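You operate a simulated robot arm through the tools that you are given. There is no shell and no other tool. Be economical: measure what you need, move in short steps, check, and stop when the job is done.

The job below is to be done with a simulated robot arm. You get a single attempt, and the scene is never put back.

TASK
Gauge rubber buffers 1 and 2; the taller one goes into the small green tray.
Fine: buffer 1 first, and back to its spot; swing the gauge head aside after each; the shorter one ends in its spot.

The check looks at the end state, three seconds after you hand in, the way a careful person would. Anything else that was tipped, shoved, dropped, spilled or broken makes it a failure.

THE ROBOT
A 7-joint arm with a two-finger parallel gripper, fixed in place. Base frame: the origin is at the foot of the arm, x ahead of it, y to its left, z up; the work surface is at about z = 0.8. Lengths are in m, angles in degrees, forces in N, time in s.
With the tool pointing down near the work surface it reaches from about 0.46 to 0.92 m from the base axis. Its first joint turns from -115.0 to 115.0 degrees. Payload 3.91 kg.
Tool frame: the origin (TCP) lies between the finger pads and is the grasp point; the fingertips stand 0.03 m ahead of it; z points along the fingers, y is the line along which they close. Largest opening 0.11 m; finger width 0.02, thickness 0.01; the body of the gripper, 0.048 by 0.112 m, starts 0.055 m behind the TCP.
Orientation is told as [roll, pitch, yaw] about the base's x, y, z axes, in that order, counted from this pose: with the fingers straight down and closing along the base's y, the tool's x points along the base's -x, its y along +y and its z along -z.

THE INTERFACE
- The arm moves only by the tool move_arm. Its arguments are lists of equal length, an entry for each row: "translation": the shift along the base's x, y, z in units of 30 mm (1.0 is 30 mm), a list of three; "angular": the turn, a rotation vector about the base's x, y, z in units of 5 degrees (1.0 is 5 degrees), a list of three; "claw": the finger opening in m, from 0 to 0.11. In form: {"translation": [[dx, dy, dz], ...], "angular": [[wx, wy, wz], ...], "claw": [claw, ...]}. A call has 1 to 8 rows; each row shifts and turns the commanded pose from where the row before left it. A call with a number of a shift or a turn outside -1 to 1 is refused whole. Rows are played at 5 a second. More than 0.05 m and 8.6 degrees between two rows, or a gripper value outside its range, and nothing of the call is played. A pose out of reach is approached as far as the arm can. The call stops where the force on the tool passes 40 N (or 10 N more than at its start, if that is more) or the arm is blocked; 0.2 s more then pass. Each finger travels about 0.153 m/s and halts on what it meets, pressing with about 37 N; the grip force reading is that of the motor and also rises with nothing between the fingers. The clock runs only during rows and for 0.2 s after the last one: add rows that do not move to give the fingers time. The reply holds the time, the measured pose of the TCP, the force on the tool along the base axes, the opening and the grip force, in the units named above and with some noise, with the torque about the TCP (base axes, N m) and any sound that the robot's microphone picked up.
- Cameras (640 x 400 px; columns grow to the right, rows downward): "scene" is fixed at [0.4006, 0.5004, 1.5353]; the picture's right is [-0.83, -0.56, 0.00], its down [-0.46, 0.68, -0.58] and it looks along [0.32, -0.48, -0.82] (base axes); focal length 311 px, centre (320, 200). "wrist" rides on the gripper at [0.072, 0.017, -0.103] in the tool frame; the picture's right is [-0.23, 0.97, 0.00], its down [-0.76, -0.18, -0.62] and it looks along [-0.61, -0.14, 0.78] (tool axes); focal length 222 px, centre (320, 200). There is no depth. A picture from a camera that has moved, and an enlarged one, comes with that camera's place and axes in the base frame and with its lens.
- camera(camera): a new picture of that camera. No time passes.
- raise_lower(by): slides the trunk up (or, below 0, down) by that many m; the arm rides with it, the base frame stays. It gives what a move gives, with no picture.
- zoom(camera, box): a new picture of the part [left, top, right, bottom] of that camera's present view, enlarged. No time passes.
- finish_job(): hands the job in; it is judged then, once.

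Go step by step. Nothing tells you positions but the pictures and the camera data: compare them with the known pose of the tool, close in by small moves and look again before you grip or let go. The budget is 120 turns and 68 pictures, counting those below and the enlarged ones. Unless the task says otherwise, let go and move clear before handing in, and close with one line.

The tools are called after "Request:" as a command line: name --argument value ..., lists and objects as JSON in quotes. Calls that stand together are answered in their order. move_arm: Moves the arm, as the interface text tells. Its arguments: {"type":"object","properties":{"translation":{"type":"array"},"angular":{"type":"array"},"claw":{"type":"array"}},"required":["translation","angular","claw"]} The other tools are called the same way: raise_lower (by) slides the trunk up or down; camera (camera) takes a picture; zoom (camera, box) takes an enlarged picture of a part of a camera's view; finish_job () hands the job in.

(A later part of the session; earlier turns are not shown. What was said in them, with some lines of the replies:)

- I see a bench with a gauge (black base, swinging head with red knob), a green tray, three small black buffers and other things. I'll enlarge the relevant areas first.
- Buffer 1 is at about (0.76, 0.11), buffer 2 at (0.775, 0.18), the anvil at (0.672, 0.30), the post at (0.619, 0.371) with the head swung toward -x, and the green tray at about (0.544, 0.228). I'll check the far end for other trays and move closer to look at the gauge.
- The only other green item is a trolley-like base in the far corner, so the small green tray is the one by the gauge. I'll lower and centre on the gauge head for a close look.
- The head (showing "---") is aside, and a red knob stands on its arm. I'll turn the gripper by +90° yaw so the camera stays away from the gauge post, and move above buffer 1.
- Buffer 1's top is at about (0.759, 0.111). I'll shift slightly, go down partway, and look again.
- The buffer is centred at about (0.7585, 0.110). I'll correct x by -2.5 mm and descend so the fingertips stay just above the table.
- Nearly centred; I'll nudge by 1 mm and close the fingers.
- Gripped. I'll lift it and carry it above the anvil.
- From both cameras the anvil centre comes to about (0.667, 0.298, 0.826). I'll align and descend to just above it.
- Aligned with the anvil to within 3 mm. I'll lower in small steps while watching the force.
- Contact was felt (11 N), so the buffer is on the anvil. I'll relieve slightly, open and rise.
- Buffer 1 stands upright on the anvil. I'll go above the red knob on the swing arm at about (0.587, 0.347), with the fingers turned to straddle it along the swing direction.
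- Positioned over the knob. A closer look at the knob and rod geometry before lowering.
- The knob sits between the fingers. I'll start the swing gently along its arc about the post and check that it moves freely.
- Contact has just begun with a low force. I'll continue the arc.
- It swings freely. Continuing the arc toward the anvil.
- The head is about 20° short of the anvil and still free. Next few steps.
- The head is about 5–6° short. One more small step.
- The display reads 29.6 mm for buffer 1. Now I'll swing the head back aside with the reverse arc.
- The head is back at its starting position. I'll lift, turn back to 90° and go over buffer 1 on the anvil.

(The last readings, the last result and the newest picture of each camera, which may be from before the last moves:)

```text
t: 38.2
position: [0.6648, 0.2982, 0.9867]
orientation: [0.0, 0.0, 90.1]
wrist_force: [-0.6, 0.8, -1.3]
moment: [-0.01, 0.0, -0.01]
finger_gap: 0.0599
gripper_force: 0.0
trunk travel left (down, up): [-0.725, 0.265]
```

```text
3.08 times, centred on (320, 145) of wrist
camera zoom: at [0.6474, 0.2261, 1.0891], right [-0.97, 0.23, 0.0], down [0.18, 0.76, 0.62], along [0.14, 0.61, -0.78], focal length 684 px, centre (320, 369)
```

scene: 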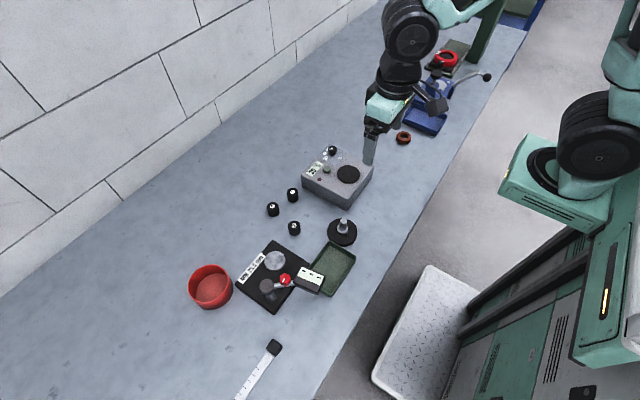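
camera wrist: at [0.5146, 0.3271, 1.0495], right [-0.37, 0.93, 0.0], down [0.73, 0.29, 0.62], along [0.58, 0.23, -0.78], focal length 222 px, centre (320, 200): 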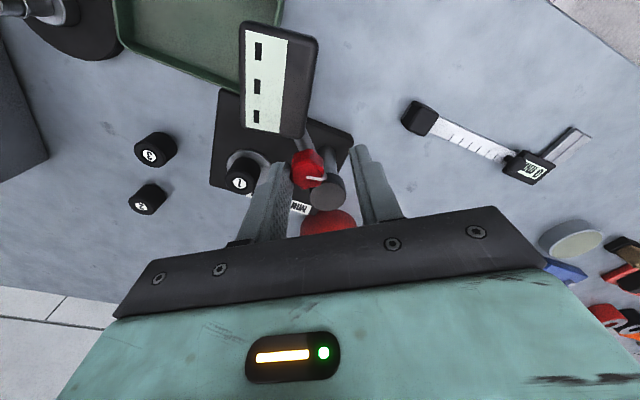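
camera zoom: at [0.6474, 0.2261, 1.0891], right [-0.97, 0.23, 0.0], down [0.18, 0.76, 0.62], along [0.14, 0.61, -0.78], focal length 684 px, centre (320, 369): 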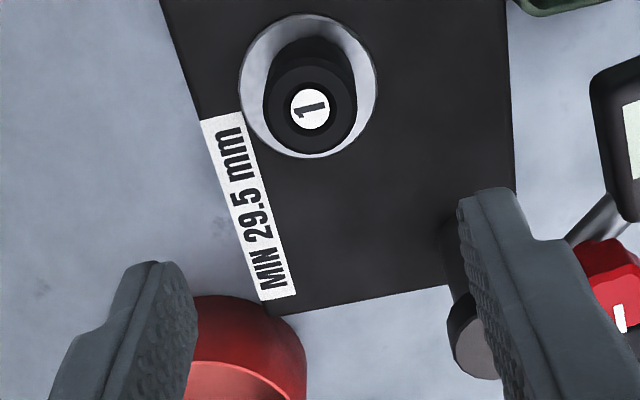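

Request:
move_arm --translation '[[0.09, 0.02, -0.8], [0, 0, -0.9], [0, 0, -0.9], [0, 0, -0.8], [0, 0, -0.55], [0, 0, 0]]' --angular '[[0, 0, 0], [0, 0, 0], [0, 0, 0], [0, 0, 0], [0, 0, 0], [0, 0, 0]]' --claw '[0.06, 0.06, 0.06, 0.06, 0.06, 0.06]'

Request:
zoom --camera "wrist" --box '[220, 80, 420, 210]'

```text
t: 39.6
position: [0.6645, 0.2969, 0.8657]
orientation: [0.0, 0.0, 89.9]
wrist_force: [0.3, -0.8, 0.0]
moment: [0.01, -0.02, 0.0]
finger_gap: 0.0599
gripper_force: 0.1
trunk travel left (down, up): [-0.725, 0.265]
```

```text
3.08 times, centred on (320, 145) of wrist
camera zoom: at [0.6479, 0.2258, 0.969], right [-0.97, 0.23, 0.0], down [0.18, 0.76, 0.62], along [0.14, 0.61, -0.78], focal length 684 px, centre (320, 369)
```

zoom: 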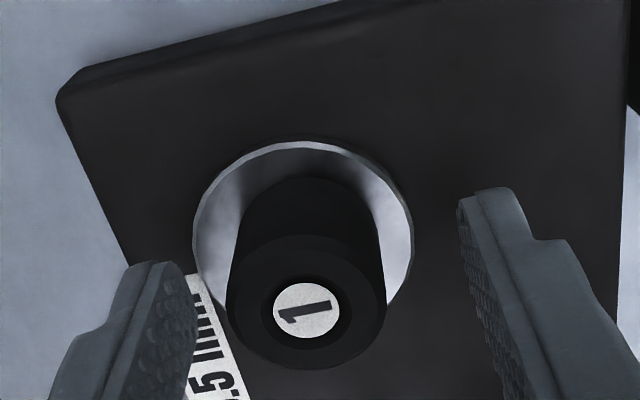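

Request:
move_arm --translation '[[0.08, 0.06, 0], [0, 0, 0], [0, 0, 0], [0, 0, 0], [0, 0, 0], [0, 0, 0], [0, 0, 0]]' --angular '[[0, 0, 0], [0, 0, 0], [0, 0, 0], [0, 0, 0], [0, 0, 0], [0, 0, 0], [0, 0, 0]]' --claw '[0.06, 0.05, 0.04, 0.03, 0.02, 0.02, 0.02]'

Request:
zoom --camera "wrist" --box '[220, 80, 420, 210]'

```text
t: 41.2
position: [0.6683, 0.3002, 0.8666]
orientation: [-0.1, -0.1, 90.0]
wrist_force: [0.3, 0.5, 1.0]
moment: [0.0, -0.01, 0.02]
finger_gap: 0.0291
gripper_force: 37.5
trunk travel left (down, up): [-0.725, 0.265]
```

```text
3.08 times, centred on (320, 145) of wrist
camera zoom: at [0.6507, 0.2281, 0.9698], right [-0.97, 0.23, 0.0], down [0.18, 0.76, 0.62], along [0.14, 0.61, -0.78], focal length 684 px, centre (320, 369)
```

zoom: 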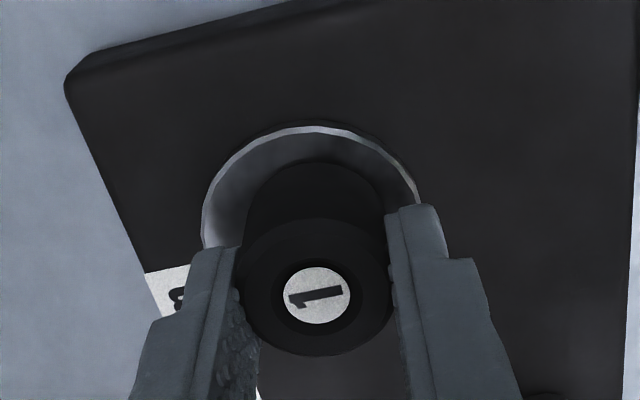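

Regripped with about the same offset. I'll lift and carry it back to spot 1.

Request:
move_arm --translation '[[0, 0, 0.3], [0, 0, 0.9], [0, 0, 0.9], [0, 0, 0.9], [0, 0, 0]]' --angular '[[0, 0, 0], [0, 0, 0], [0, 0, 0], [0, 0, 0], [0, 0, 0]]' --claw '[0.02, 0.02, 0.02, 0.02, 0.02]'

Request:
move_arm --translation '[[0.417, -0.89, 0], [0.417, -0.89, 0], [0.417, -0.89, 0], [0.417, -0.89, 0], [0.417, -0.89, 0], [0.417, -0.89, 0], [0.418, -0.89, 0], [0, 0, 0]]' --angular '[[0, 0, 0], [0, 0, 0], [0, 0, 0], [0, 0, 0], [0, 0, 0], [0, 0, 0], [0, 0, 0], [0, 0, 0]]' --claw '[0.02, 0.02, 0.02, 0.02, 0.02, 0.02, 0.02, 0.02]'

Request:
move_arm --translation '[[0, 0, -0.9], [0, 0, -0.9], [0, 0, -0.9], [0, 0, -0.8], [0, 0, -0.2], [0, 0, 0], [0, 0, 0]]' --angular '[[0, 0, 0], [0, 0, 0], [0, 0, 0], [0, 0, 0], [0, 0, 0], [0, 0, 0], [0, 0, 0]]' --claw '[0.02, 0.02, 0.02, 0.02, 0.02, 0.02, 0.02]'

```text
t: 42.4
position: [0.6699, 0.2982, 0.9577]
orientation: [-0.1, -0.1, 90.0]
wrist_force: [-0.3, -1.0, -0.3]
moment: [-0.01, 0.0, -0.02]
finger_gap: 0.0289
gripper_force: 37.1
trunk travel left (down, up): [-0.725, 0.265]
```

```text
t: 44.2
position: [0.7584, 0.1134, 0.96]
orientation: [0.0, 0.0, 90.0]
wrist_force: [-0.9, 0.3, -0.4]
moment: [-0.04, 0.02, 0.03]
finger_gap: 0.0294
gripper_force: 37.0
trunk travel left (down, up): [-0.725, 0.265]
```

```text
t: 45.8
position: [0.7574, 0.1149, 0.846]
orientation: [-0.1, 0.0, 90.1]
wrist_force: [0.0, -0.1, -0.3]
moment: [0.04, 0.0, 0.02]
finger_gap: 0.0289
gripper_force: 37.3
trunk travel left (down, up): [-0.725, 0.265]
```

Request:
move_arm --translation '[[0, -0.04, -0.1], [0, 0, -0.08], [0, 0, -0.04], [0, 0, 0]]' --angular '[[0, 0, 0], [0, 0, 0], [0, 0, 0], [0, 0, 0]]' --claw '[0.02, 0.02, 0.02, 0.02]'

Request:
zoom --camera "wrist" --box '[220, 100, 420, 230]'

```text
t: 46.8
position: [0.7566, 0.1129, 0.8393]
orientation: [0.0, -0.1, 90.0]
wrist_force: [-0.5, -0.5, 0.4]
moment: [-0.02, -0.01, -0.01]
finger_gap: 0.0292
gripper_force: 37.1
trunk travel left (down, up): [-0.725, 0.265]
```

```text
3.08 times, centred on (320, 165) of wrist
camera zoom: at [0.7401, 0.041, 0.9427], right [-0.97, 0.23, 0.0], down [0.18, 0.76, 0.62], along [0.14, 0.61, -0.78], focal length 684 px, centre (320, 308)
```

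zoom: 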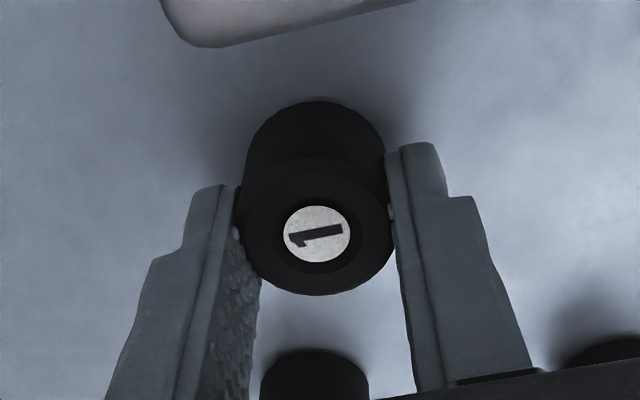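

Compared with the first grip picture I'm about 2 mm off; a tiny correction, then I lower to contact.

Request:
move_arm --translation '[[0.06, -0.05, 0], [0, 0, -0.05], [0, 0, 0]]' --angular '[[0, 0, 0], [0, 0, 0], [0, 0, 0]]' --claw '[0.02, 0.02, 0.02]'

```text
t: 47.6
position: [0.7598, 0.1097, 0.8392]
orientation: [0.0, 0.0, 89.9]
wrist_force: [-0.7, 0.4, 0.3]
moment: [0.07, -0.02, -0.01]
finger_gap: 0.0292
gripper_force: 37.0
trunk travel left (down, up): [-0.725, 0.265]
```

Request:
move_arm --translation '[[0, 0, -0.05], [0, 0, 0]]' --angular '[[0, 0, 0], [0, 0, 0]]' --claw '[0.02, 0.02]'

```text
t: 48.2
position: [0.7597, 0.1105, 0.8378]
orientation: [-0.1, 0.0, 90.0]
wrist_force: [-1.1, -3.0, 12.2]
moment: [-0.11, 0.03, 0.06]
finger_gap: 0.0293
gripper_force: 37.1
trunk travel left (down, up): [-0.725, 0.265]
```

Contact with the table. I'll release, rise, and move above buffer 2.

Request:
move_arm --translation '[[0, 0, 0.03], [0, 0, 0], [0, 0, 0], [0, 0, 0.5], [0, 0, 1], [0, 0, 1], [0.25, 1, 0.3], [0.25, 1, 0]]' --angular '[[0, 0, 0], [0, 0, 0], [0, 0, 0], [0, 0, 0], [0, 0, 0], [0, 0, 0], [0, 0, 0], [0, 0, 0]]' --claw '[0.03, 0.06, 0.06, 0.06, 0.06, 0.06, 0.06, 0.06]'

Request:
move_arm --translation '[[0, 0.3, 0], [0, 0, 0]]' --angular '[[0, 0, 0], [0, 0, 0]]' --claw '[0.06, 0.06]'

Request:
camera --camera "wrist"

Request:
zoom --camera "scene" --box '[240, 140, 360, 220]'

```text
t: 50.0
position: [0.7735, 0.1711, 0.9226]
orientation: [0.0, 0.0, 90.0]
wrist_force: [0.2, 0.3, -0.2]
moment: [0.01, -0.01, -0.02]
finger_gap: 0.06
gripper_force: 0.1
trunk travel left (down, up): [-0.725, 0.265]
```

```text
t: 50.6
position: [0.7754, 0.1815, 0.9237]
orientation: [-0.1, -0.1, 90.0]
wrist_force: [1.0, -0.6, 0.3]
moment: [0.04, 0.04, 0.03]
finger_gap: 0.06
gripper_force: 0.0
trunk travel left (down, up): [-0.725, 0.265]
```

```text
27 pictures are left
camera wrist: at [0.7576, 0.1099, 1.0268], right [-0.97, 0.23, 0.0], down [0.18, 0.76, 0.62], along [0.14, 0.61, -0.78], focal length 222 px, centre (320, 200)
```

wrist: 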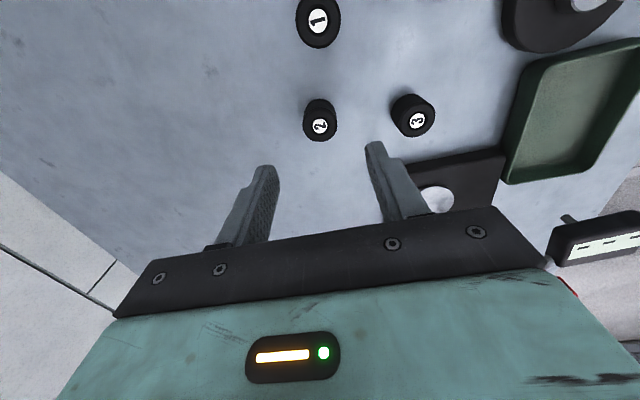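

```text
5.00 times, centred on (300, 180) of scene
camera zoom: at [0.4006, 0.5004, 1.5353], right [-0.83, -0.56, 0.0], down [-0.46, 0.68, -0.58], along [0.32, -0.48, -0.82], focal length 1556 px, centre (420, 300)
```

zoom: 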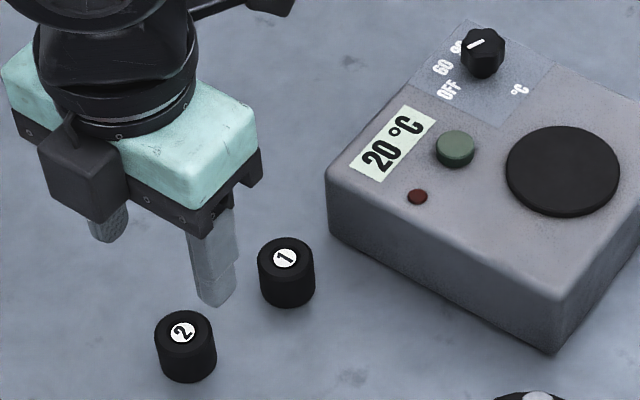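

Buffer 1 is back within about 1.5 mm, and I'm over buffer 2 at (0.7745, 0.181). Descending.

Request:
move_arm --translation '[[-0.03, -0.02, -0.8], [0, 0, -0.8], [0, 0, -0.8], [0, 0, -0.4], [0, 0, 0]]' --angular '[[0, 0, 0], [0, 0, 0], [0, 0, 0], [0, 0, 0], [0, 0, 0]]' --claw '[0.06, 0.06, 0.06, 0.06, 0.06]'

Request:
zoom --camera "wrist" --box '[220, 100, 420, 230]'

```text
t: 51.8
position: [0.7754, 0.1792, 0.8389]
orientation: [0.0, 0.1, 90.0]
wrist_force: [0.3, -0.5, -0.3]
moment: [0.01, -0.05, 0.0]
finger_gap: 0.06
gripper_force: 0.2
trunk travel left (down, up): [-0.725, 0.265]
```

```text
3.08 times, centred on (320, 165) of wrist
camera zoom: at [0.7581, 0.1078, 0.9419], right [-0.97, 0.23, 0.0], down [0.18, 0.76, 0.62], along [0.14, 0.61, -0.78], focal length 684 px, centre (320, 308)
```

zoom: 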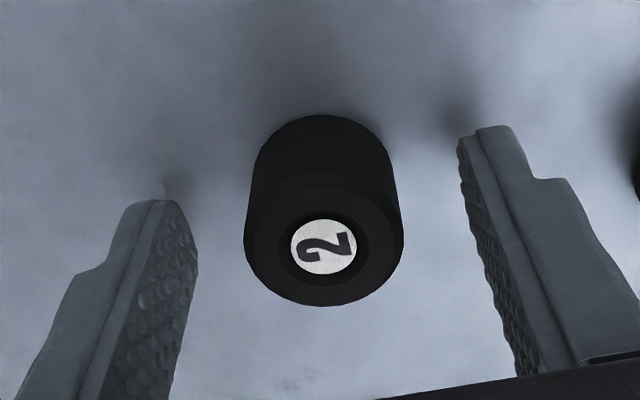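

Request:
move_arm --translation '[[-0.035, 0.045, 0], [0, 0, 0], [0, 0, 0], [0, 0, 0], [0, 0, 0], [0, 0, 0], [0, 0, 0]]' --angular '[[0, 0, 0], [0, 0, 0], [0, 0, 0], [0, 0, 0], [0, 0, 0], [0, 0, 0], [0, 0, 0]]' --claw '[0.06, 0.05, 0.04, 0.03, 0.02, 0.02, 0.02]'

Request:
zoom --camera "wrist" --box '[220, 100, 420, 230]'

```text
t: 53.4
position: [0.7743, 0.1802, 0.8389]
orientation: [0.0, 0.0, 90.0]
wrist_force: [0.5, 0.4, 0.4]
moment: [0.0, -0.02, 0.0]
finger_gap: 0.0291
gripper_force: 37.2
trunk travel left (down, up): [-0.725, 0.265]
```

```text
3.08 times, centred on (320, 165) of wrist
camera zoom: at [0.7566, 0.1085, 0.9421], right [-0.97, 0.23, 0.0], down [0.18, 0.76, 0.62], along [0.14, 0.61, -0.78], focal length 684 px, centre (320, 308)
```

zoom: 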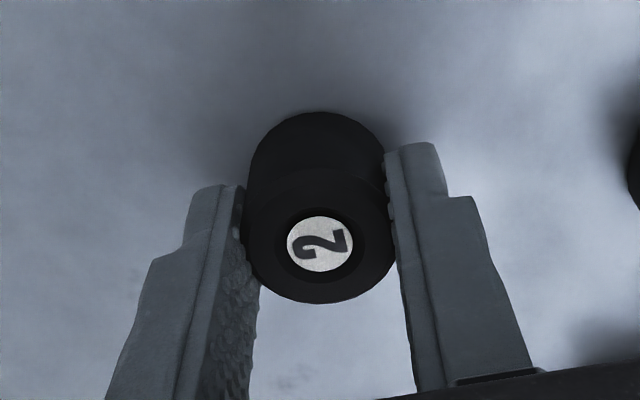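

Gripped buffer 2. Lifting and carrying to the anvil.

Request:
move_arm --translation '[[0, 0, 0.3], [0, 0, 0.9], [0, 0, 0.9], [0, 0, 0.9], [0, 0, 0.9], [0, 0, 0]]' --angular '[[0, 0, 0], [0, 0, 0], [0, 0, 0], [0, 0, 0], [0, 0, 0], [0, 0, 0]]' --claw '[0.02, 0.02, 0.02, 0.02, 0.02, 0.02]'

Request:
move_arm --translation '[[-0.712, 0.788, 0], [-0.712, 0.788, 0], [-0.712, 0.788, 0], [-0.712, 0.788, 0], [-0.712, 0.788, 0], [0, 0, 0]]' --angular '[[0, 0, 0], [0, 0, 0], [0, 0, 0], [0, 0, 0], [0, 0, 0], [0, 0, 0]]' --claw '[0.02, 0.02, 0.02, 0.02, 0.02, 0.02]'

Request:
move_arm --translation '[[0, 0, -0.9], [0, 0, -0.9], [0, 0, -0.7], [0, 0, 0], [0, 0, 0]]' --angular '[[0, 0, 0], [0, 0, 0], [0, 0, 0], [0, 0, 0], [0, 0, 0]]' --claw '[0.02, 0.02, 0.02, 0.02, 0.02]'

Request:
zoom --camera "wrist" --box '[220, 80, 420, 210]'

```text
t: 54.8
position: [0.7751, 0.1808, 0.9559]
orientation: [0.0, -0.1, 90.0]
wrist_force: [-0.1, 0.0, -0.8]
moment: [0.01, 0.0, 0.0]
finger_gap: 0.0292
gripper_force: 37.1
trunk travel left (down, up): [-0.725, 0.265]
```

```text
t: 56.2
position: [0.6664, 0.3009, 0.9543]
orientation: [0.1, 0.0, 90.0]
wrist_force: [0.8, -0.5, 0.0]
moment: [-0.03, 0.04, -0.02]
finger_gap: 0.0293
gripper_force: 36.6
trunk travel left (down, up): [-0.725, 0.265]
```

```text
t: 57.4
position: [0.6665, 0.3003, 0.8797]
orientation: [0.1, -0.1, 89.9]
wrist_force: [0.4, 0.5, -0.2]
moment: [0.02, -0.01, -0.02]
finger_gap: 0.0292
gripper_force: 36.8
trunk travel left (down, up): [-0.725, 0.265]
```

```text
3.08 times, centred on (320, 145) of wrist
camera zoom: at [0.649, 0.228, 0.9836], right [-0.97, 0.23, 0.0], down [0.18, 0.76, 0.62], along [0.14, 0.61, -0.78], focal length 684 px, centre (320, 369)
```

zoom: 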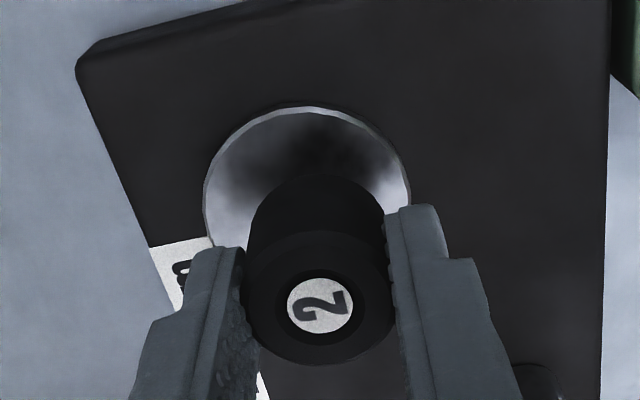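

Request:
move_arm --translation '[[0.02, -0.02, -0.2], [0, 0, -0.17], [0, 0, -0.04], [0, 0, 0]]' --angular '[[0, 0, 0], [0, 0, 0], [0, 0, 0], [0, 0, 0]]' --claw '[0.02, 0.02, 0.02, 0.02]'

Request:
move_arm --translation '[[0, 0, -0.05], [0, 0, 0]]' --angular '[[0, 0, 0], [0, 0, 0]]' --claw '[0.02, 0.02]'

```text
t: 58.4
position: [0.6671, 0.2978, 0.8691]
orientation: [0.0, 0.0, 90.0]
wrist_force: [-0.5, 0.1, -0.3]
moment: [-0.03, 0.02, 0.0]
finger_gap: 0.029
gripper_force: 36.9
trunk travel left (down, up): [-0.725, 0.265]
```

```text
t: 59.0
position: [0.6672, 0.2974, 0.8673]
orientation: [0.0, 0.1, 90.0]
wrist_force: [0.1, -0.8, -0.6]
moment: [-0.01, 0.04, -0.02]
finger_gap: 0.029
gripper_force: 36.9
trunk travel left (down, up): [-0.725, 0.265]
```

Request:
move_arm --translation '[[0, 0, -0.04], [0, 0, 0]]' --angular '[[0, 0, 0], [0, 0, 0]]' --claw '[0.02, 0.02]'

```text
t: 59.6
position: [0.6677, 0.2974, 0.8667]
orientation: [-0.1, -0.1, 90.1]
wrist_force: [0.8, 0.6, 1.7]
moment: [0.03, -0.05, 0.01]
finger_gap: 0.0291
gripper_force: 36.7
trunk travel left (down, up): [-0.725, 0.265]
```

Request:
move_arm --translation '[[0, 0, -0.04], [0, 0, 0]]' --angular '[[0, 0, 0], [0, 0, 0]]' --claw '[0.02, 0.02]'

```text
t: 60.2
position: [0.6652, 0.2958, 0.8656]
orientation: [-0.1, -0.2, 90.0]
wrist_force: [0.2, -2.8, 12.9]
moment: [-0.1, 0.01, 0.0]
finger_gap: 0.0293
gripper_force: 36.8
trunk travel left (down, up): [-0.725, 0.265]
```

Contact again. Release, rise and go back over the knob at 45° yaw.

Request:
move_arm --translation '[[0, 0, 0.05], [0, 0, 0], [0, 0, 0], [0, 0, 0.5], [0, 0, 1], [0, 0, 1], [0, 0, 1], [0, 0, 0]]' --angular '[[0, 0, 0], [0, 0, 0], [0, 0, 0], [0, 0, 0], [0, 0, 0], [0, 0, 0], [0, 0, 0], [0, 0, 0]]' --claw '[0.03, 0.06, 0.06, 0.06, 0.06, 0.06, 0.06, 0.06]'

Request:
move_arm --translation '[[0, 0, 0.7], [0, 0, 0.7], [-0.45, 0.28, 0], [-0.45, 0.28, 0], [-0.45, 0.28, 0], [-0.45, 0.28, 0], [-0.45, 0.28, 0], [-0.45, 0.28, 0]]' --angular '[[0, 0, -1], [0, 0, -1], [0, 0, -1], [0, 0, -1], [0, 0, -1], [0, 0, -1], [0, 0, -1], [0, 0, -1]]' --claw '[0.06, 0.06, 0.06, 0.06, 0.06, 0.06, 0.06, 0.06]'

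Request:
move_arm --translation '[[0, 0, 0], [0, 0, 0]]' --angular '[[0, 0, -1], [0, 0, 0]]' --claw '[0.06, 0.06]'

Request:
camera --camera "wrist"

```text
t: 62.0
position: [0.6687, 0.2964, 0.9723]
orientation: [0.0, -0.1, 90.0]
wrist_force: [0.5, 0.5, 0.6]
moment: [-0.03, -0.02, 0.01]
finger_gap: 0.06
gripper_force: 0.1
trunk travel left (down, up): [-0.725, 0.265]
```

```text
t: 63.8
position: [0.5859, 0.3458, 1.0138]
orientation: [0.0, -0.1, 49.8]
wrist_force: [0.1, -0.9, -0.2]
moment: [0.03, -0.01, 0.0]
finger_gap: 0.06
gripper_force: 0.0
trunk travel left (down, up): [-0.725, 0.265]
```

```text
t: 64.4
position: [0.5849, 0.3458, 1.012]
orientation: [0.0, 0.0, 45.0]
wrist_force: [0.4, -0.7, 0.0]
moment: [0.01, 0.04, 0.04]
finger_gap: 0.0598
gripper_force: 0.0
trunk travel left (down, up): [-0.725, 0.265]
```

```text
22 pictures are left
camera wrist: at [0.5216, 0.3085, 1.1165], right [-0.53, 0.85, 0.0], down [0.66, 0.41, 0.62], along [0.53, 0.33, -0.78], focal length 222 px, centre (320, 200)
```

wrist: 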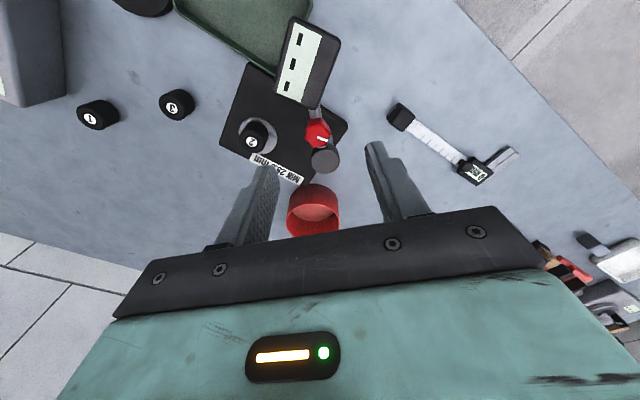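

Same pose as before; buffer 2 stands upright on the anvil. I'll lower around the knob and swing the head in.

Request:
move_arm --translation '[[0, 0, -0.6], [0, 0, -0.6], [0, 0, -0.6], [0, 0, -0.4], [0, 0, 0], [0, 0, 0]]' --angular '[[0, 0, 0], [0, 0, 0], [0, 0, 0], [0, 0, 0], [0, 0, 0], [0, 0, 0]]' --claw '[0.06, 0.06, 0.06, 0.06, 0.05, 0.042]'

Request:
move_arm --translation '[[0.074, -0.093, 0], [0.082, -0.086, 0], [0.089, -0.079, 0], [0.096, -0.071, 0], [0.102, -0.062, 0], [0.107, -0.053, 0], [0.111, -0.044, 0], [0.114, -0.034, 0]]' --angular '[[0, 0, 1], [0, 0, 1], [0, 0, 1], [0, 0, 1], [0, 0, 1], [0, 0, 1], [0, 0, 1], [0, 0, 1]]' --claw '[0.042, 0.042, 0.042, 0.042, 0.042, 0.042, 0.042, 0.042]'

Request:
move_arm --translation '[[0.117, -0.024, 0], [0.118, -0.014, 0], [0.119, -0.003, 0], [0.119, 0.007, 0], [0.118, 0.018, 0], [0.116, 0.028, 0], [0.113, 0.038, 0], [0.109, 0.048, 0]]' --angular '[[0, 0, 1], [0, 0, 1], [0, 0, 1], [0, 0, 1], [0, 0, 1], [0, 0, 1], [0, 0, 1], [0, 0, 1]]' --claw '[0.042, 0.042, 0.042, 0.042, 0.042, 0.042, 0.042, 0.042]'

Request:
move_arm --translation '[[0.105, 0.057, 0], [0.099, 0.066, 0], [0.093, 0.074, 0], [0.086, 0.082, 0], [0.065, 0.073, 0], [0, 0, 0]]' --angular '[[0, 0, 1], [0, 0, 1], [0, 0, 1], [0, 0, 1], [0, 0, 0.8], [0, 0, 0]]' --claw '[0.042, 0.042, 0.042, 0.042, 0.042, 0.042]'

Request:
zoom --camera "wrist" --box '[260, 10, 460, 210]'

```text
t: 65.8
position: [0.585, 0.3492, 0.9462]
orientation: [-0.1, 0.0, 45.0]
wrist_force: [-0.4, 0.0, 1.0]
moment: [-0.01, 0.0, 0.01]
finger_gap: 0.0421
gripper_force: 0.2
trunk travel left (down, up): [-0.725, 0.265]
```

```text
t: 67.6
position: [0.6106, 0.3323, 0.947]
orientation: [-0.2, -0.2, 85.1]
wrist_force: [-1.7, 0.3, -1.2]
moment: [-0.04, 0.03, -0.01]
finger_gap: 0.0423
gripper_force: 0.6
trunk travel left (down, up): [-0.725, 0.265]
```

```text
t: 69.4
position: [0.637, 0.3343, 0.9472]
orientation: [0.1, 0.1, 125.2]
wrist_force: [-1.1, -2.1, 0.5]
moment: [-0.06, 0.05, 0.06]
finger_gap: 0.0431
gripper_force: 1.2
trunk travel left (down, up): [-0.725, 0.265]
```

```text
t: 70.8
position: [0.6492, 0.347, 0.9485]
orientation: [-0.1, -0.1, 149.0]
wrist_force: [0.7, -0.7, 0.3]
moment: [0.03, 0.02, 0.0]
finger_gap: 0.0421
gripper_force: 0.2
trunk travel left (down, up): [-0.725, 0.265]
```

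```text
2.00 times, centred on (360, 110) of wrist
camera zoom: at [0.7027, 0.2953, 1.0513], right [-0.7, -0.72, 0.0], down [-0.56, 0.54, 0.62], along [-0.45, 0.43, -0.78], focal length 444 px, centre (240, 380)
```

zoom: 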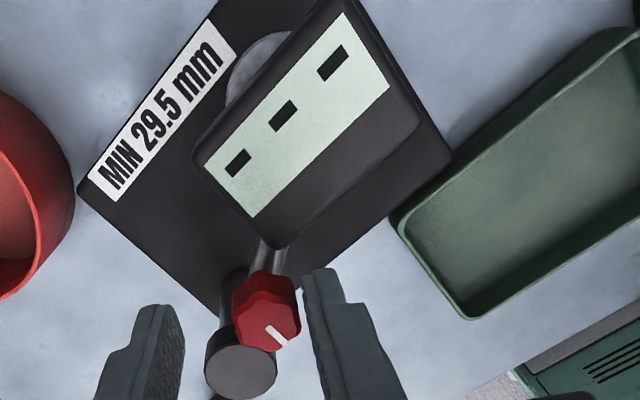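

No reading yet; I'll nudge slightly and let it settle.

Request:
move_arm --translation '[[0.015, 0.018, 0], [0, 0, 0], [0, 0, 0], [0, 0, 0]]' --angular '[[0, 0, 0.2], [0, 0, 0], [0, 0, 0], [0, 0, 0]]' --claw '[0.042, 0.042, 0.042, 0.042]'

Request:
zoom --camera "wrist" --box '[260, 10, 460, 210]'

```text
t: 71.8
position: [0.6495, 0.3466, 0.9477]
orientation: [-0.1, 0.0, 150.0]
wrist_force: [0.1, 0.7, 0.6]
moment: [0.01, 0.01, 0.02]
finger_gap: 0.0421
gripper_force: 0.1
trunk travel left (down, up): [-0.725, 0.265]
```

```text
2.00 times, centred on (360, 110) of wrist
camera zoom: at [0.7037, 0.2967, 1.0512], right [-0.68, -0.73, 0.0], down [-0.57, 0.53, 0.62], along [-0.46, 0.43, -0.78], focal length 444 px, centre (240, 380)
```

zoom: 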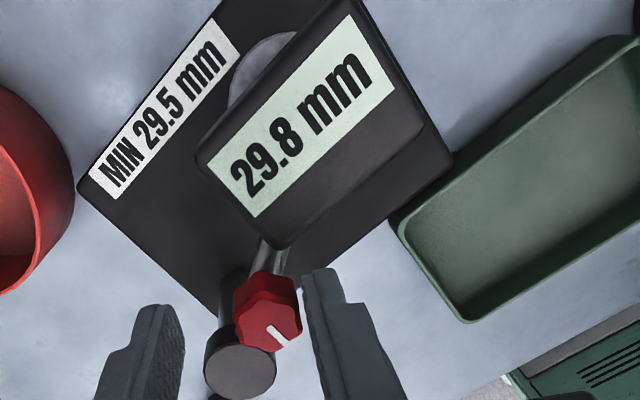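

Buffer 2 reads 29.8 mm against 29.6 mm for buffer 1, so buffer 2 is taller and goes to the tray. First I swing the head aside.

Request:
move_arm --translation '[[-0.08, -0.091, 0], [-0.086, -0.082, 0], [-0.093, -0.074, 0], [-0.099, -0.066, 0], [-0.105, -0.057, 0], [-0.109, -0.048, 0], [-0.113, -0.038, 0], [-0.116, -0.028, 0]]' --angular '[[0, 0, -1], [0, 0, -1], [0, 0, -1], [0, 0, -1], [0, 0, -1], [0, 0, -1], [0, 0, -1], [0, 0, -1]]' --claw '[0.04, 0.04, 0.04, 0.04, 0.04, 0.04, 0.04, 0.04]'

Request:
move_arm --translation '[[-0.118, -0.018, 0], [-0.119, -0.007, 0], [-0.119, 0.003, 0], [-0.118, 0.014, 0], [-0.117, 0.024, 0], [-0.114, 0.034, 0], [-0.111, 0.044, 0], [-0.107, 0.053, 0]]' --angular '[[0, 0, -1], [0, 0, -1], [0, 0, -1], [0, 0, -1], [0, 0, -1], [0, 0, -1], [0, 0, -1], [0, 0, -1]]' --claw '[0.04, 0.04, 0.04, 0.04, 0.04, 0.04, 0.04, 0.04]'

Request:
move_arm --translation '[[-0.102, 0.062, 0], [-0.096, 0.071, 0], [-0.089, 0.079, 0], [-0.082, 0.086, 0], [-0.074, 0.093, 0], [-0.066, 0.099, 0], [-0.057, 0.105, 0]]' --angular '[[0, 0, -1], [0, 0, -1], [0, 0, -1], [0, 0, -1], [0, 0, -1], [0, 0, -1], [0, 0, -1]]' --claw '[0.04, 0.04, 0.04, 0.04, 0.04, 0.04, 0.04]'

Request:
camera --camera "wrist"

Request:
zoom --camera "scene" --box '[210, 210, 360, 310]'

```text
t: 73.6
position: [0.6269, 0.333, 0.9473]
orientation: [0.0, -0.1, 110.0]
wrist_force: [1.0, -0.4, 0.5]
moment: [0.01, -0.02, 0.01]
finger_gap: 0.0405
gripper_force: 0.4
trunk travel left (down, up): [-0.725, 0.265]
```

```text
t: 75.4
position: [0.5982, 0.3374, 0.9464]
orientation: [0.0, 0.1, 69.9]
wrist_force: [0.5, -0.7, 0.0]
moment: [-0.02, 0.0, 0.01]
finger_gap: 0.0407
gripper_force: 0.1
trunk travel left (down, up): [-0.725, 0.265]
```

```text
t: 77.0
position: [0.5822, 0.3535, 0.9468]
orientation: [-0.1, 0.0, 34.8]
wrist_force: [2.0, -1.3, -0.6]
moment: [0.01, -0.02, -0.03]
finger_gap: 0.0414
gripper_force: 1.1
trunk travel left (down, up): [-0.725, 0.265]
```

```text
19 pictures are left
camera wrist: at [0.5125, 0.3267, 1.0503], right [-0.37, 0.93, 0.0], down [0.73, 0.29, 0.62], along [0.58, 0.23, -0.78], focal length 222 px, centre (320, 200)
```

wrist: 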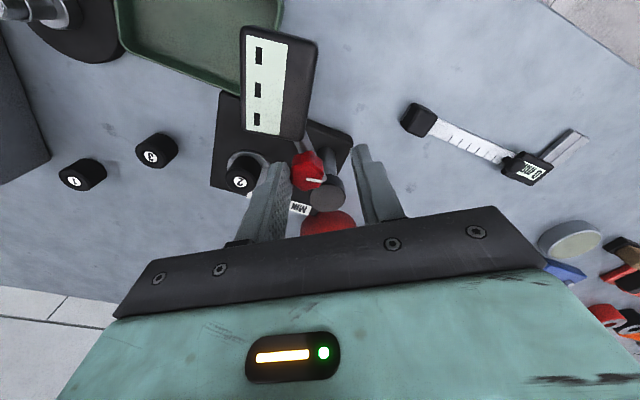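

```text
4.00 times, centred on (285, 260) of scene
camera zoom: at [0.4006, 0.5004, 1.5353], right [-0.83, -0.56, 0.0], down [-0.46, 0.68, -0.58], along [0.32, -0.48, -0.82], focal length 1244 px, centre (460, -40)
```

zoom: 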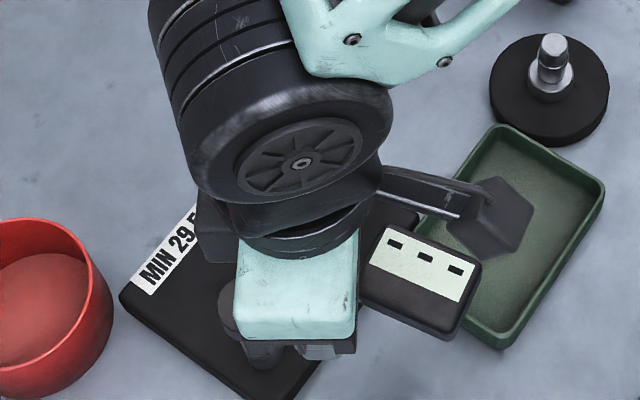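

Head is back aside. Lift and return over the anvil to pick buffer 2.

Request:
move_arm --translation '[[0, 0, 0.8], [0, 0, 0.8], [0, 0, 0.7], [0.353, -0.231, 0], [0.353, -0.231, 0], [0.353, -0.231, 0], [0.353, -0.231, 0], [0.353, -0.231, 0]]' --angular '[[0, 0, 0], [0, 0, 0], [0, 0, 1], [0, 0, 1], [0, 0, 1], [0, 0, 1], [0, 0, 1], [0, 0, 1]]' --claw '[0.042, 0.042, 0.042, 0.06, 0.06, 0.06, 0.06, 0.06]'

Request:
move_arm --translation '[[0.353, -0.231, 0], [0.353, -0.231, 0], [0.353, -0.231, 0], [0, 0, -0.7], [0, 0, -0.8], [0, 0, -0.8], [0, 0, 0]]' --angular '[[0, 0, 1], [0, 0, 1], [0, 0, 1], [0, 0, 1], [0, 0, 1], [0, 0, 0], [0, 0, 0]]' --claw '[0.06, 0.06, 0.06, 0.06, 0.06, 0.06, 0.06]'

Request:
zoom --camera "wrist" --box '[220, 80, 420, 210]'

```text
t: 78.8
position: [0.6339, 0.3191, 1.0178]
orientation: [0.0, 0.0, 65.1]
wrist_force: [-0.1, 0.7, 0.3]
moment: [0.02, -0.02, 0.0]
finger_gap: 0.0598
gripper_force: 0.0
trunk travel left (down, up): [-0.725, 0.265]
```

```text
t: 80.4
position: [0.6658, 0.2982, 0.9459]
orientation: [-0.1, 0.0, 90.0]
wrist_force: [0.2, -0.2, -0.6]
moment: [-0.01, 0.0, -0.02]
finger_gap: 0.0599
gripper_force: 0.1
trunk travel left (down, up): [-0.725, 0.265]
```

```text
3.08 times, centred on (320, 145) of wrist
camera zoom: at [0.6492, 0.2265, 1.0497], right [-0.97, 0.23, 0.0], down [0.18, 0.76, 0.62], along [0.14, 0.61, -0.78], focal length 684 px, centre (320, 369)
```

zoom: 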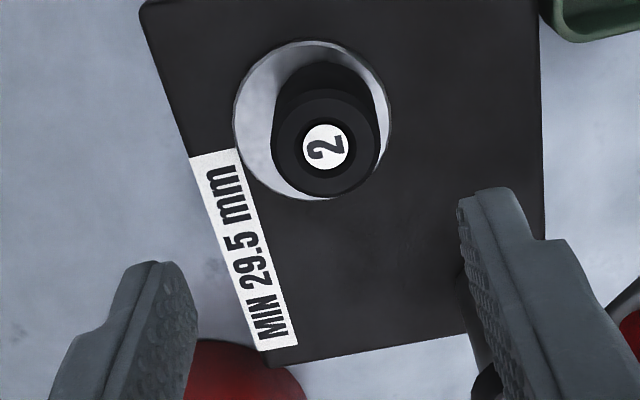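

Request:
move_arm --translation '[[-0.05, 0, -0.8], [0, 0, -0.9], [0, 0, -0.9], [0, 0, 0], [0, 0, 0]]' --angular '[[0, 0, 0], [0, 0, 0], [0, 0, 0], [0, 0, 0], [0, 0, 0]]' --claw '[0.06, 0.06, 0.06, 0.06, 0.06]'

Request:
zoom --camera "wrist" --box '[220, 80, 420, 210]'

```text
t: 81.6
position: [0.6653, 0.2999, 0.87]
orientation: [0.0, -0.1, 89.9]
wrist_force: [-0.2, -0.1, 0.5]
moment: [0.0, 0.0, -0.01]
finger_gap: 0.0598
gripper_force: 0.0
trunk travel left (down, up): [-0.725, 0.265]
```

```text
3.08 times, centred on (320, 145) of wrist
camera zoom: at [0.648, 0.2285, 0.9729], right [-0.97, 0.23, 0.0], down [0.18, 0.76, 0.62], along [0.14, 0.61, -0.78], focal length 684 px, centre (320, 369)
```

zoom: 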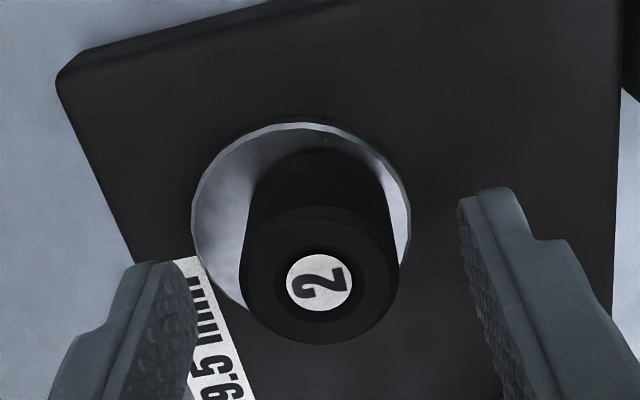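

Request:
move_arm --translation '[[0, -0.05, -0.08], [0, 0, 0], [0, 0, 0], [0, 0, 0], [0, 0, 0], [0, 0, 0], [0, 0, 0]]' --angular '[[0, 0, 0], [0, 0, 0], [0, 0, 0], [0, 0, 0], [0, 0, 0], [0, 0, 0], [0, 0, 0]]' --claw '[0.06, 0.05, 0.04, 0.03, 0.02, 0.02, 0.02]'

Request:
move_arm --translation '[[0, 0, 0.3], [0, 0, 0.9], [0, 0, 0.9], [0, 0, 0.9], [0, 0, 0.5], [0, 0, 0]]' --angular '[[0, 0, 0], [0, 0, 0], [0, 0, 0], [0, 0, 0], [0, 0, 0], [0, 0, 0]]' --claw '[0.02, 0.02, 0.02, 0.02, 0.02, 0.02]'

Request:
zoom --camera "wrist" --box '[220, 0, 620, 260]'

```text
t: 83.2
position: [0.6655, 0.2979, 0.8666]
orientation: [0.0, 0.0, 90.1]
wrist_force: [0.6, -0.5, -0.7]
moment: [-0.02, 0.0, 0.01]
finger_gap: 0.0291
gripper_force: 37.1
trunk travel left (down, up): [-0.725, 0.265]
```

```text
t: 84.6
position: [0.6667, 0.2981, 0.9734]
orientation: [0.0, 0.0, 90.0]
wrist_force: [-0.5, -0.3, -0.2]
moment: [0.01, 0.01, 0.0]
finger_gap: 0.0289
gripper_force: 37.4
trunk travel left (down, up): [-0.725, 0.265]
```

```text
1.54 times, centred on (420, 130) of wrist
camera zoom: at [0.649, 0.2265, 1.0759], right [-0.97, 0.23, 0.0], down [0.18, 0.76, 0.62], along [0.14, 0.61, -0.78], focal length 342 px, centre (166, 308)
```

zoom: 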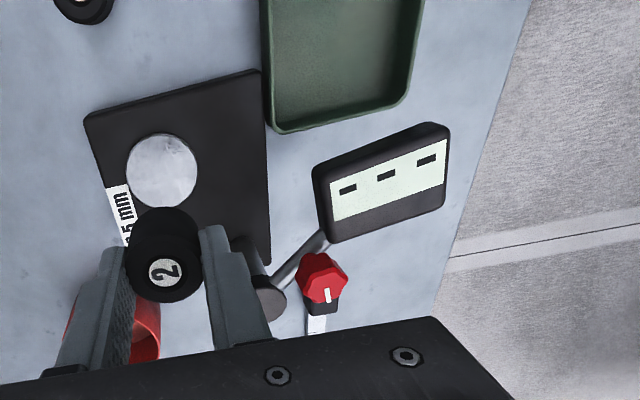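

The tray spans about x 0.508–0.586, y 0.175–0.292. I'll place buffer 2 near (0.547, 0.212), away from the head, opening the fingers only slightly there.

Request:
move_arm --translation '[[-0.664, -0.478, 0], [-0.664, -0.478, 0], [-0.664, -0.478, 0], [-0.664, -0.478, 0], [-0.664, -0.478, 0], [-0.664, -0.478, 0], [0, 0, 0]]' --angular '[[0, 0, 0], [0, 0, 0], [0, 0, 0], [0, 0, 0], [0, 0, 0], [0, 0, 0], [0, 0, 0]]' --claw '[0.02, 0.02, 0.02, 0.02, 0.02, 0.02, 0.02]'

Request:
move_arm --translation '[[0, 0, -0.9], [0, 0, -0.9], [0, 0, -0.9], [0, 0, -0.7], [0, 0, 0]]' --angular '[[0, 0, 0], [0, 0, 0], [0, 0, 0], [0, 0, 0], [0, 0, 0]]' --claw '[0.02, 0.02, 0.02, 0.02, 0.02]'

Request:
camera --camera "wrist"

Request:
zoom --camera "scene" --box '[240, 200, 390, 300]'

```text
t: 86.2
position: [0.5475, 0.2101, 0.9739]
orientation: [0.0, 0.0, 90.0]
wrist_force: [1.0, -0.8, -0.3]
moment: [0.01, 0.0, -0.02]
finger_gap: 0.0291
gripper_force: 37.1
trunk travel left (down, up): [-0.725, 0.265]
```

```text
t: 87.4
position: [0.5465, 0.2121, 0.8699]
orientation: [0.0, 0.0, 90.0]
wrist_force: [-0.7, -0.2, -0.4]
moment: [0.02, 0.01, 0.01]
finger_gap: 0.0295
gripper_force: 36.7
trunk travel left (down, up): [-0.725, 0.265]
```

```text
14 pictures are left
camera wrist: at [0.5293, 0.1404, 0.9726], right [-0.97, 0.23, 0.0], down [0.18, 0.76, 0.62], along [0.14, 0.61, -0.78], focal length 222 px, centre (320, 200)
```

wrist: 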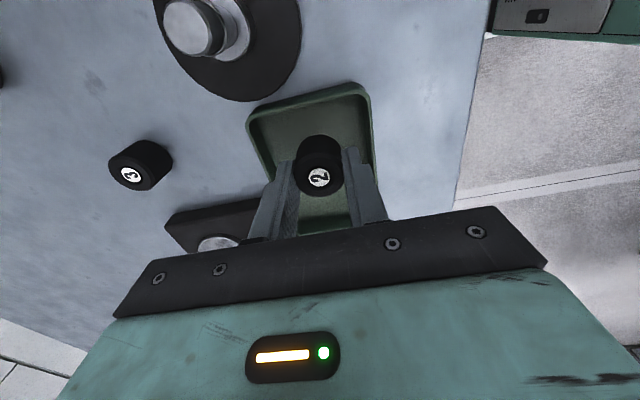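

```text
4.00 times, centred on (315, 250) of scene
camera zoom: at [0.4006, 0.5004, 1.5353], right [-0.83, -0.56, 0.0], down [-0.46, 0.68, -0.58], along [0.32, -0.48, -0.82], focal length 1244 px, centre (340, 0)
```

zoom: 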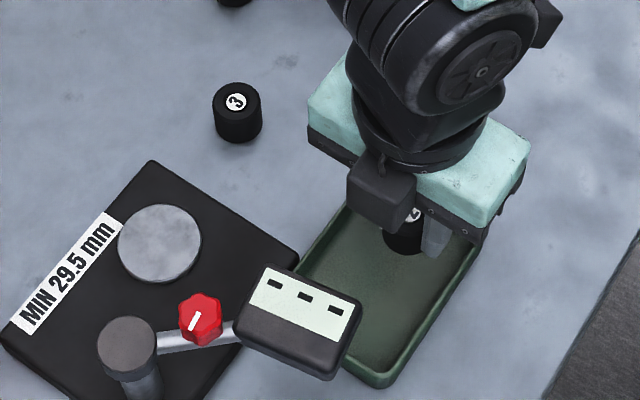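

Well inside the tray and clear of the neighbouring stand. Lowering to contact.

Request:
move_arm --translation '[[0, 0, -0.35], [0, 0, -0.3], [0, 0, -0.1], [0, 0, 0]]' --angular '[[0, 0, 0], [0, 0, 0], [0, 0, 0], [0, 0, 0]]' --claw '[0.02, 0.02, 0.02, 0.02]'

Request:
move_arm --translation '[[0, 0, -0.05], [0, 0, 0]]' --angular '[[0, 0, 0], [0, 0, 0]]' --claw '[0.02, 0.02]'

```text
t: 88.4
position: [0.5457, 0.212, 0.8466]
orientation: [0.0, 0.0, 90.1]
wrist_force: [-0.1, 0.2, -0.5]
moment: [0.0, 0.04, 0.02]
finger_gap: 0.0291
gripper_force: 36.8
trunk travel left (down, up): [-0.725, 0.265]
```

```text
t: 89.0
position: [0.5457, 0.2119, 0.8462]
orientation: [0.0, 0.0, 90.1]
wrist_force: [-0.8, 0.0, 0.1]
moment: [-0.01, 0.0, -0.01]
finger_gap: 0.0289
gripper_force: 36.9
trunk travel left (down, up): [-0.725, 0.265]
```

Request:
move_arm --translation '[[0, 0, -0.05], [0, 0, 0]]' --angular '[[0, 0, 0], [0, 0, 0]]' --claw '[0.02, 0.02]'

Request:
move_arm --translation '[[0, 0, -0.05], [0, 0, 0]]' --angular '[[0, 0, 0], [0, 0, 0]]' --claw '[0.02, 0.02]'

```text
t: 89.6
position: [0.5461, 0.2118, 0.8441]
orientation: [0.1, -0.1, 90.0]
wrist_force: [-0.2, 0.6, -0.4]
moment: [0.0, -0.02, 0.0]
finger_gap: 0.0292
gripper_force: 37.5
trunk travel left (down, up): [-0.725, 0.265]
```

```text
t: 90.2
position: [0.5463, 0.2116, 0.8429]
orientation: [-0.1, -0.1, 89.9]
wrist_force: [-2.2, -3.5, 13.2]
moment: [-0.14, 0.08, 0.02]
finger_gap: 0.029
gripper_force: 37.6
trunk travel left (down, up): [-0.725, 0.265]
```

Contact with the tray floor. I'll open just enough, rise, and check.

Request:
move_arm --translation '[[0, 0, 0.03], [0, 0, 0], [0, 0, 0], [0, 0, 0.5], [0, 0, 0.9], [0, 0, 1], [0, 0, 1], [0, 0, 1]]' --angular '[[0, 0, 0], [0, 0, 0], [0, 0, 0], [0, 0, 0], [0, 0, 0], [0, 0, 0], [0, 0, 0], [0, 0, 0]]' --claw '[0.032, 0.042, 0.042, 0.042, 0.042, 0.042, 0.042, 0.042]'

Request:
move_arm --translation '[[0, -0.8, 0.8], [0, -0.8, 0.8], [0, -0.8, 0.6], [0, -0.8, 0], [0, -0.8, 0], [0, 0, 0]]' --angular '[[0, 0, 0], [0, 0, 0], [0, 0, 0], [0, 0, 0], [0, 0, 0], [0, 0, 0]]' --claw '[0.042, 0.042, 0.042, 0.042, 0.042, 0.042]'

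Request:
camera --camera "scene"

Request:
zoom --camera "scene" --box '[180, 170, 380, 320]'

```text
t: 92.0
position: [0.546, 0.2098, 0.9764]
orientation: [0.0, 0.0, 90.0]
wrist_force: [-0.4, 0.1, -1.3]
moment: [0.06, 0.01, -0.02]
finger_gap: 0.0419
gripper_force: 0.1
trunk travel left (down, up): [-0.725, 0.265]
```

```text
t: 93.4
position: [0.5486, 0.0903, 1.0417]
orientation: [0.1, 0.0, 90.0]
wrist_force: [0.6, 0.4, 0.9]
moment: [0.04, -0.02, -0.05]
finger_gap: 0.042
gripper_force: 0.1
trunk travel left (down, up): [-0.725, 0.265]
```

```text
12 pictures are left
```

scene: 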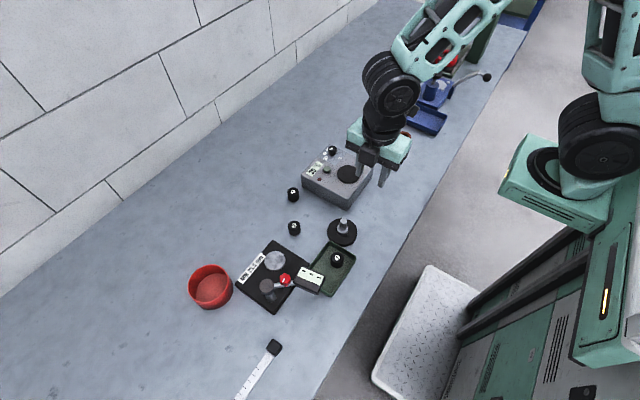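

```text
2.67 times, centred on (280, 245) of scene
camera zoom: at [0.4006, 0.5004, 1.5353], right [-0.83, -0.56, 0.0], down [-0.46, 0.68, -0.58], along [0.32, -0.48, -0.82], focal length 830 px, centre (427, 80)
```

zoom: 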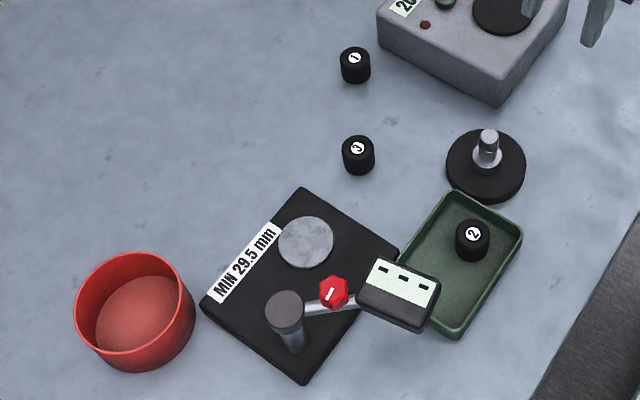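

Buffer 2 stands in the tray, buffer 1 is back in its spot, the head is aside and nothing else has moved. I'm handing in.

Request:
finish_job

```text
The job is handed in.
```

Buffer 1 gauged 29.6 mm and is back in its spot to within about 2 mm; buffer 2 gauged 29.8 mm, so it is in the small green tray, with the gauge head swung aside.
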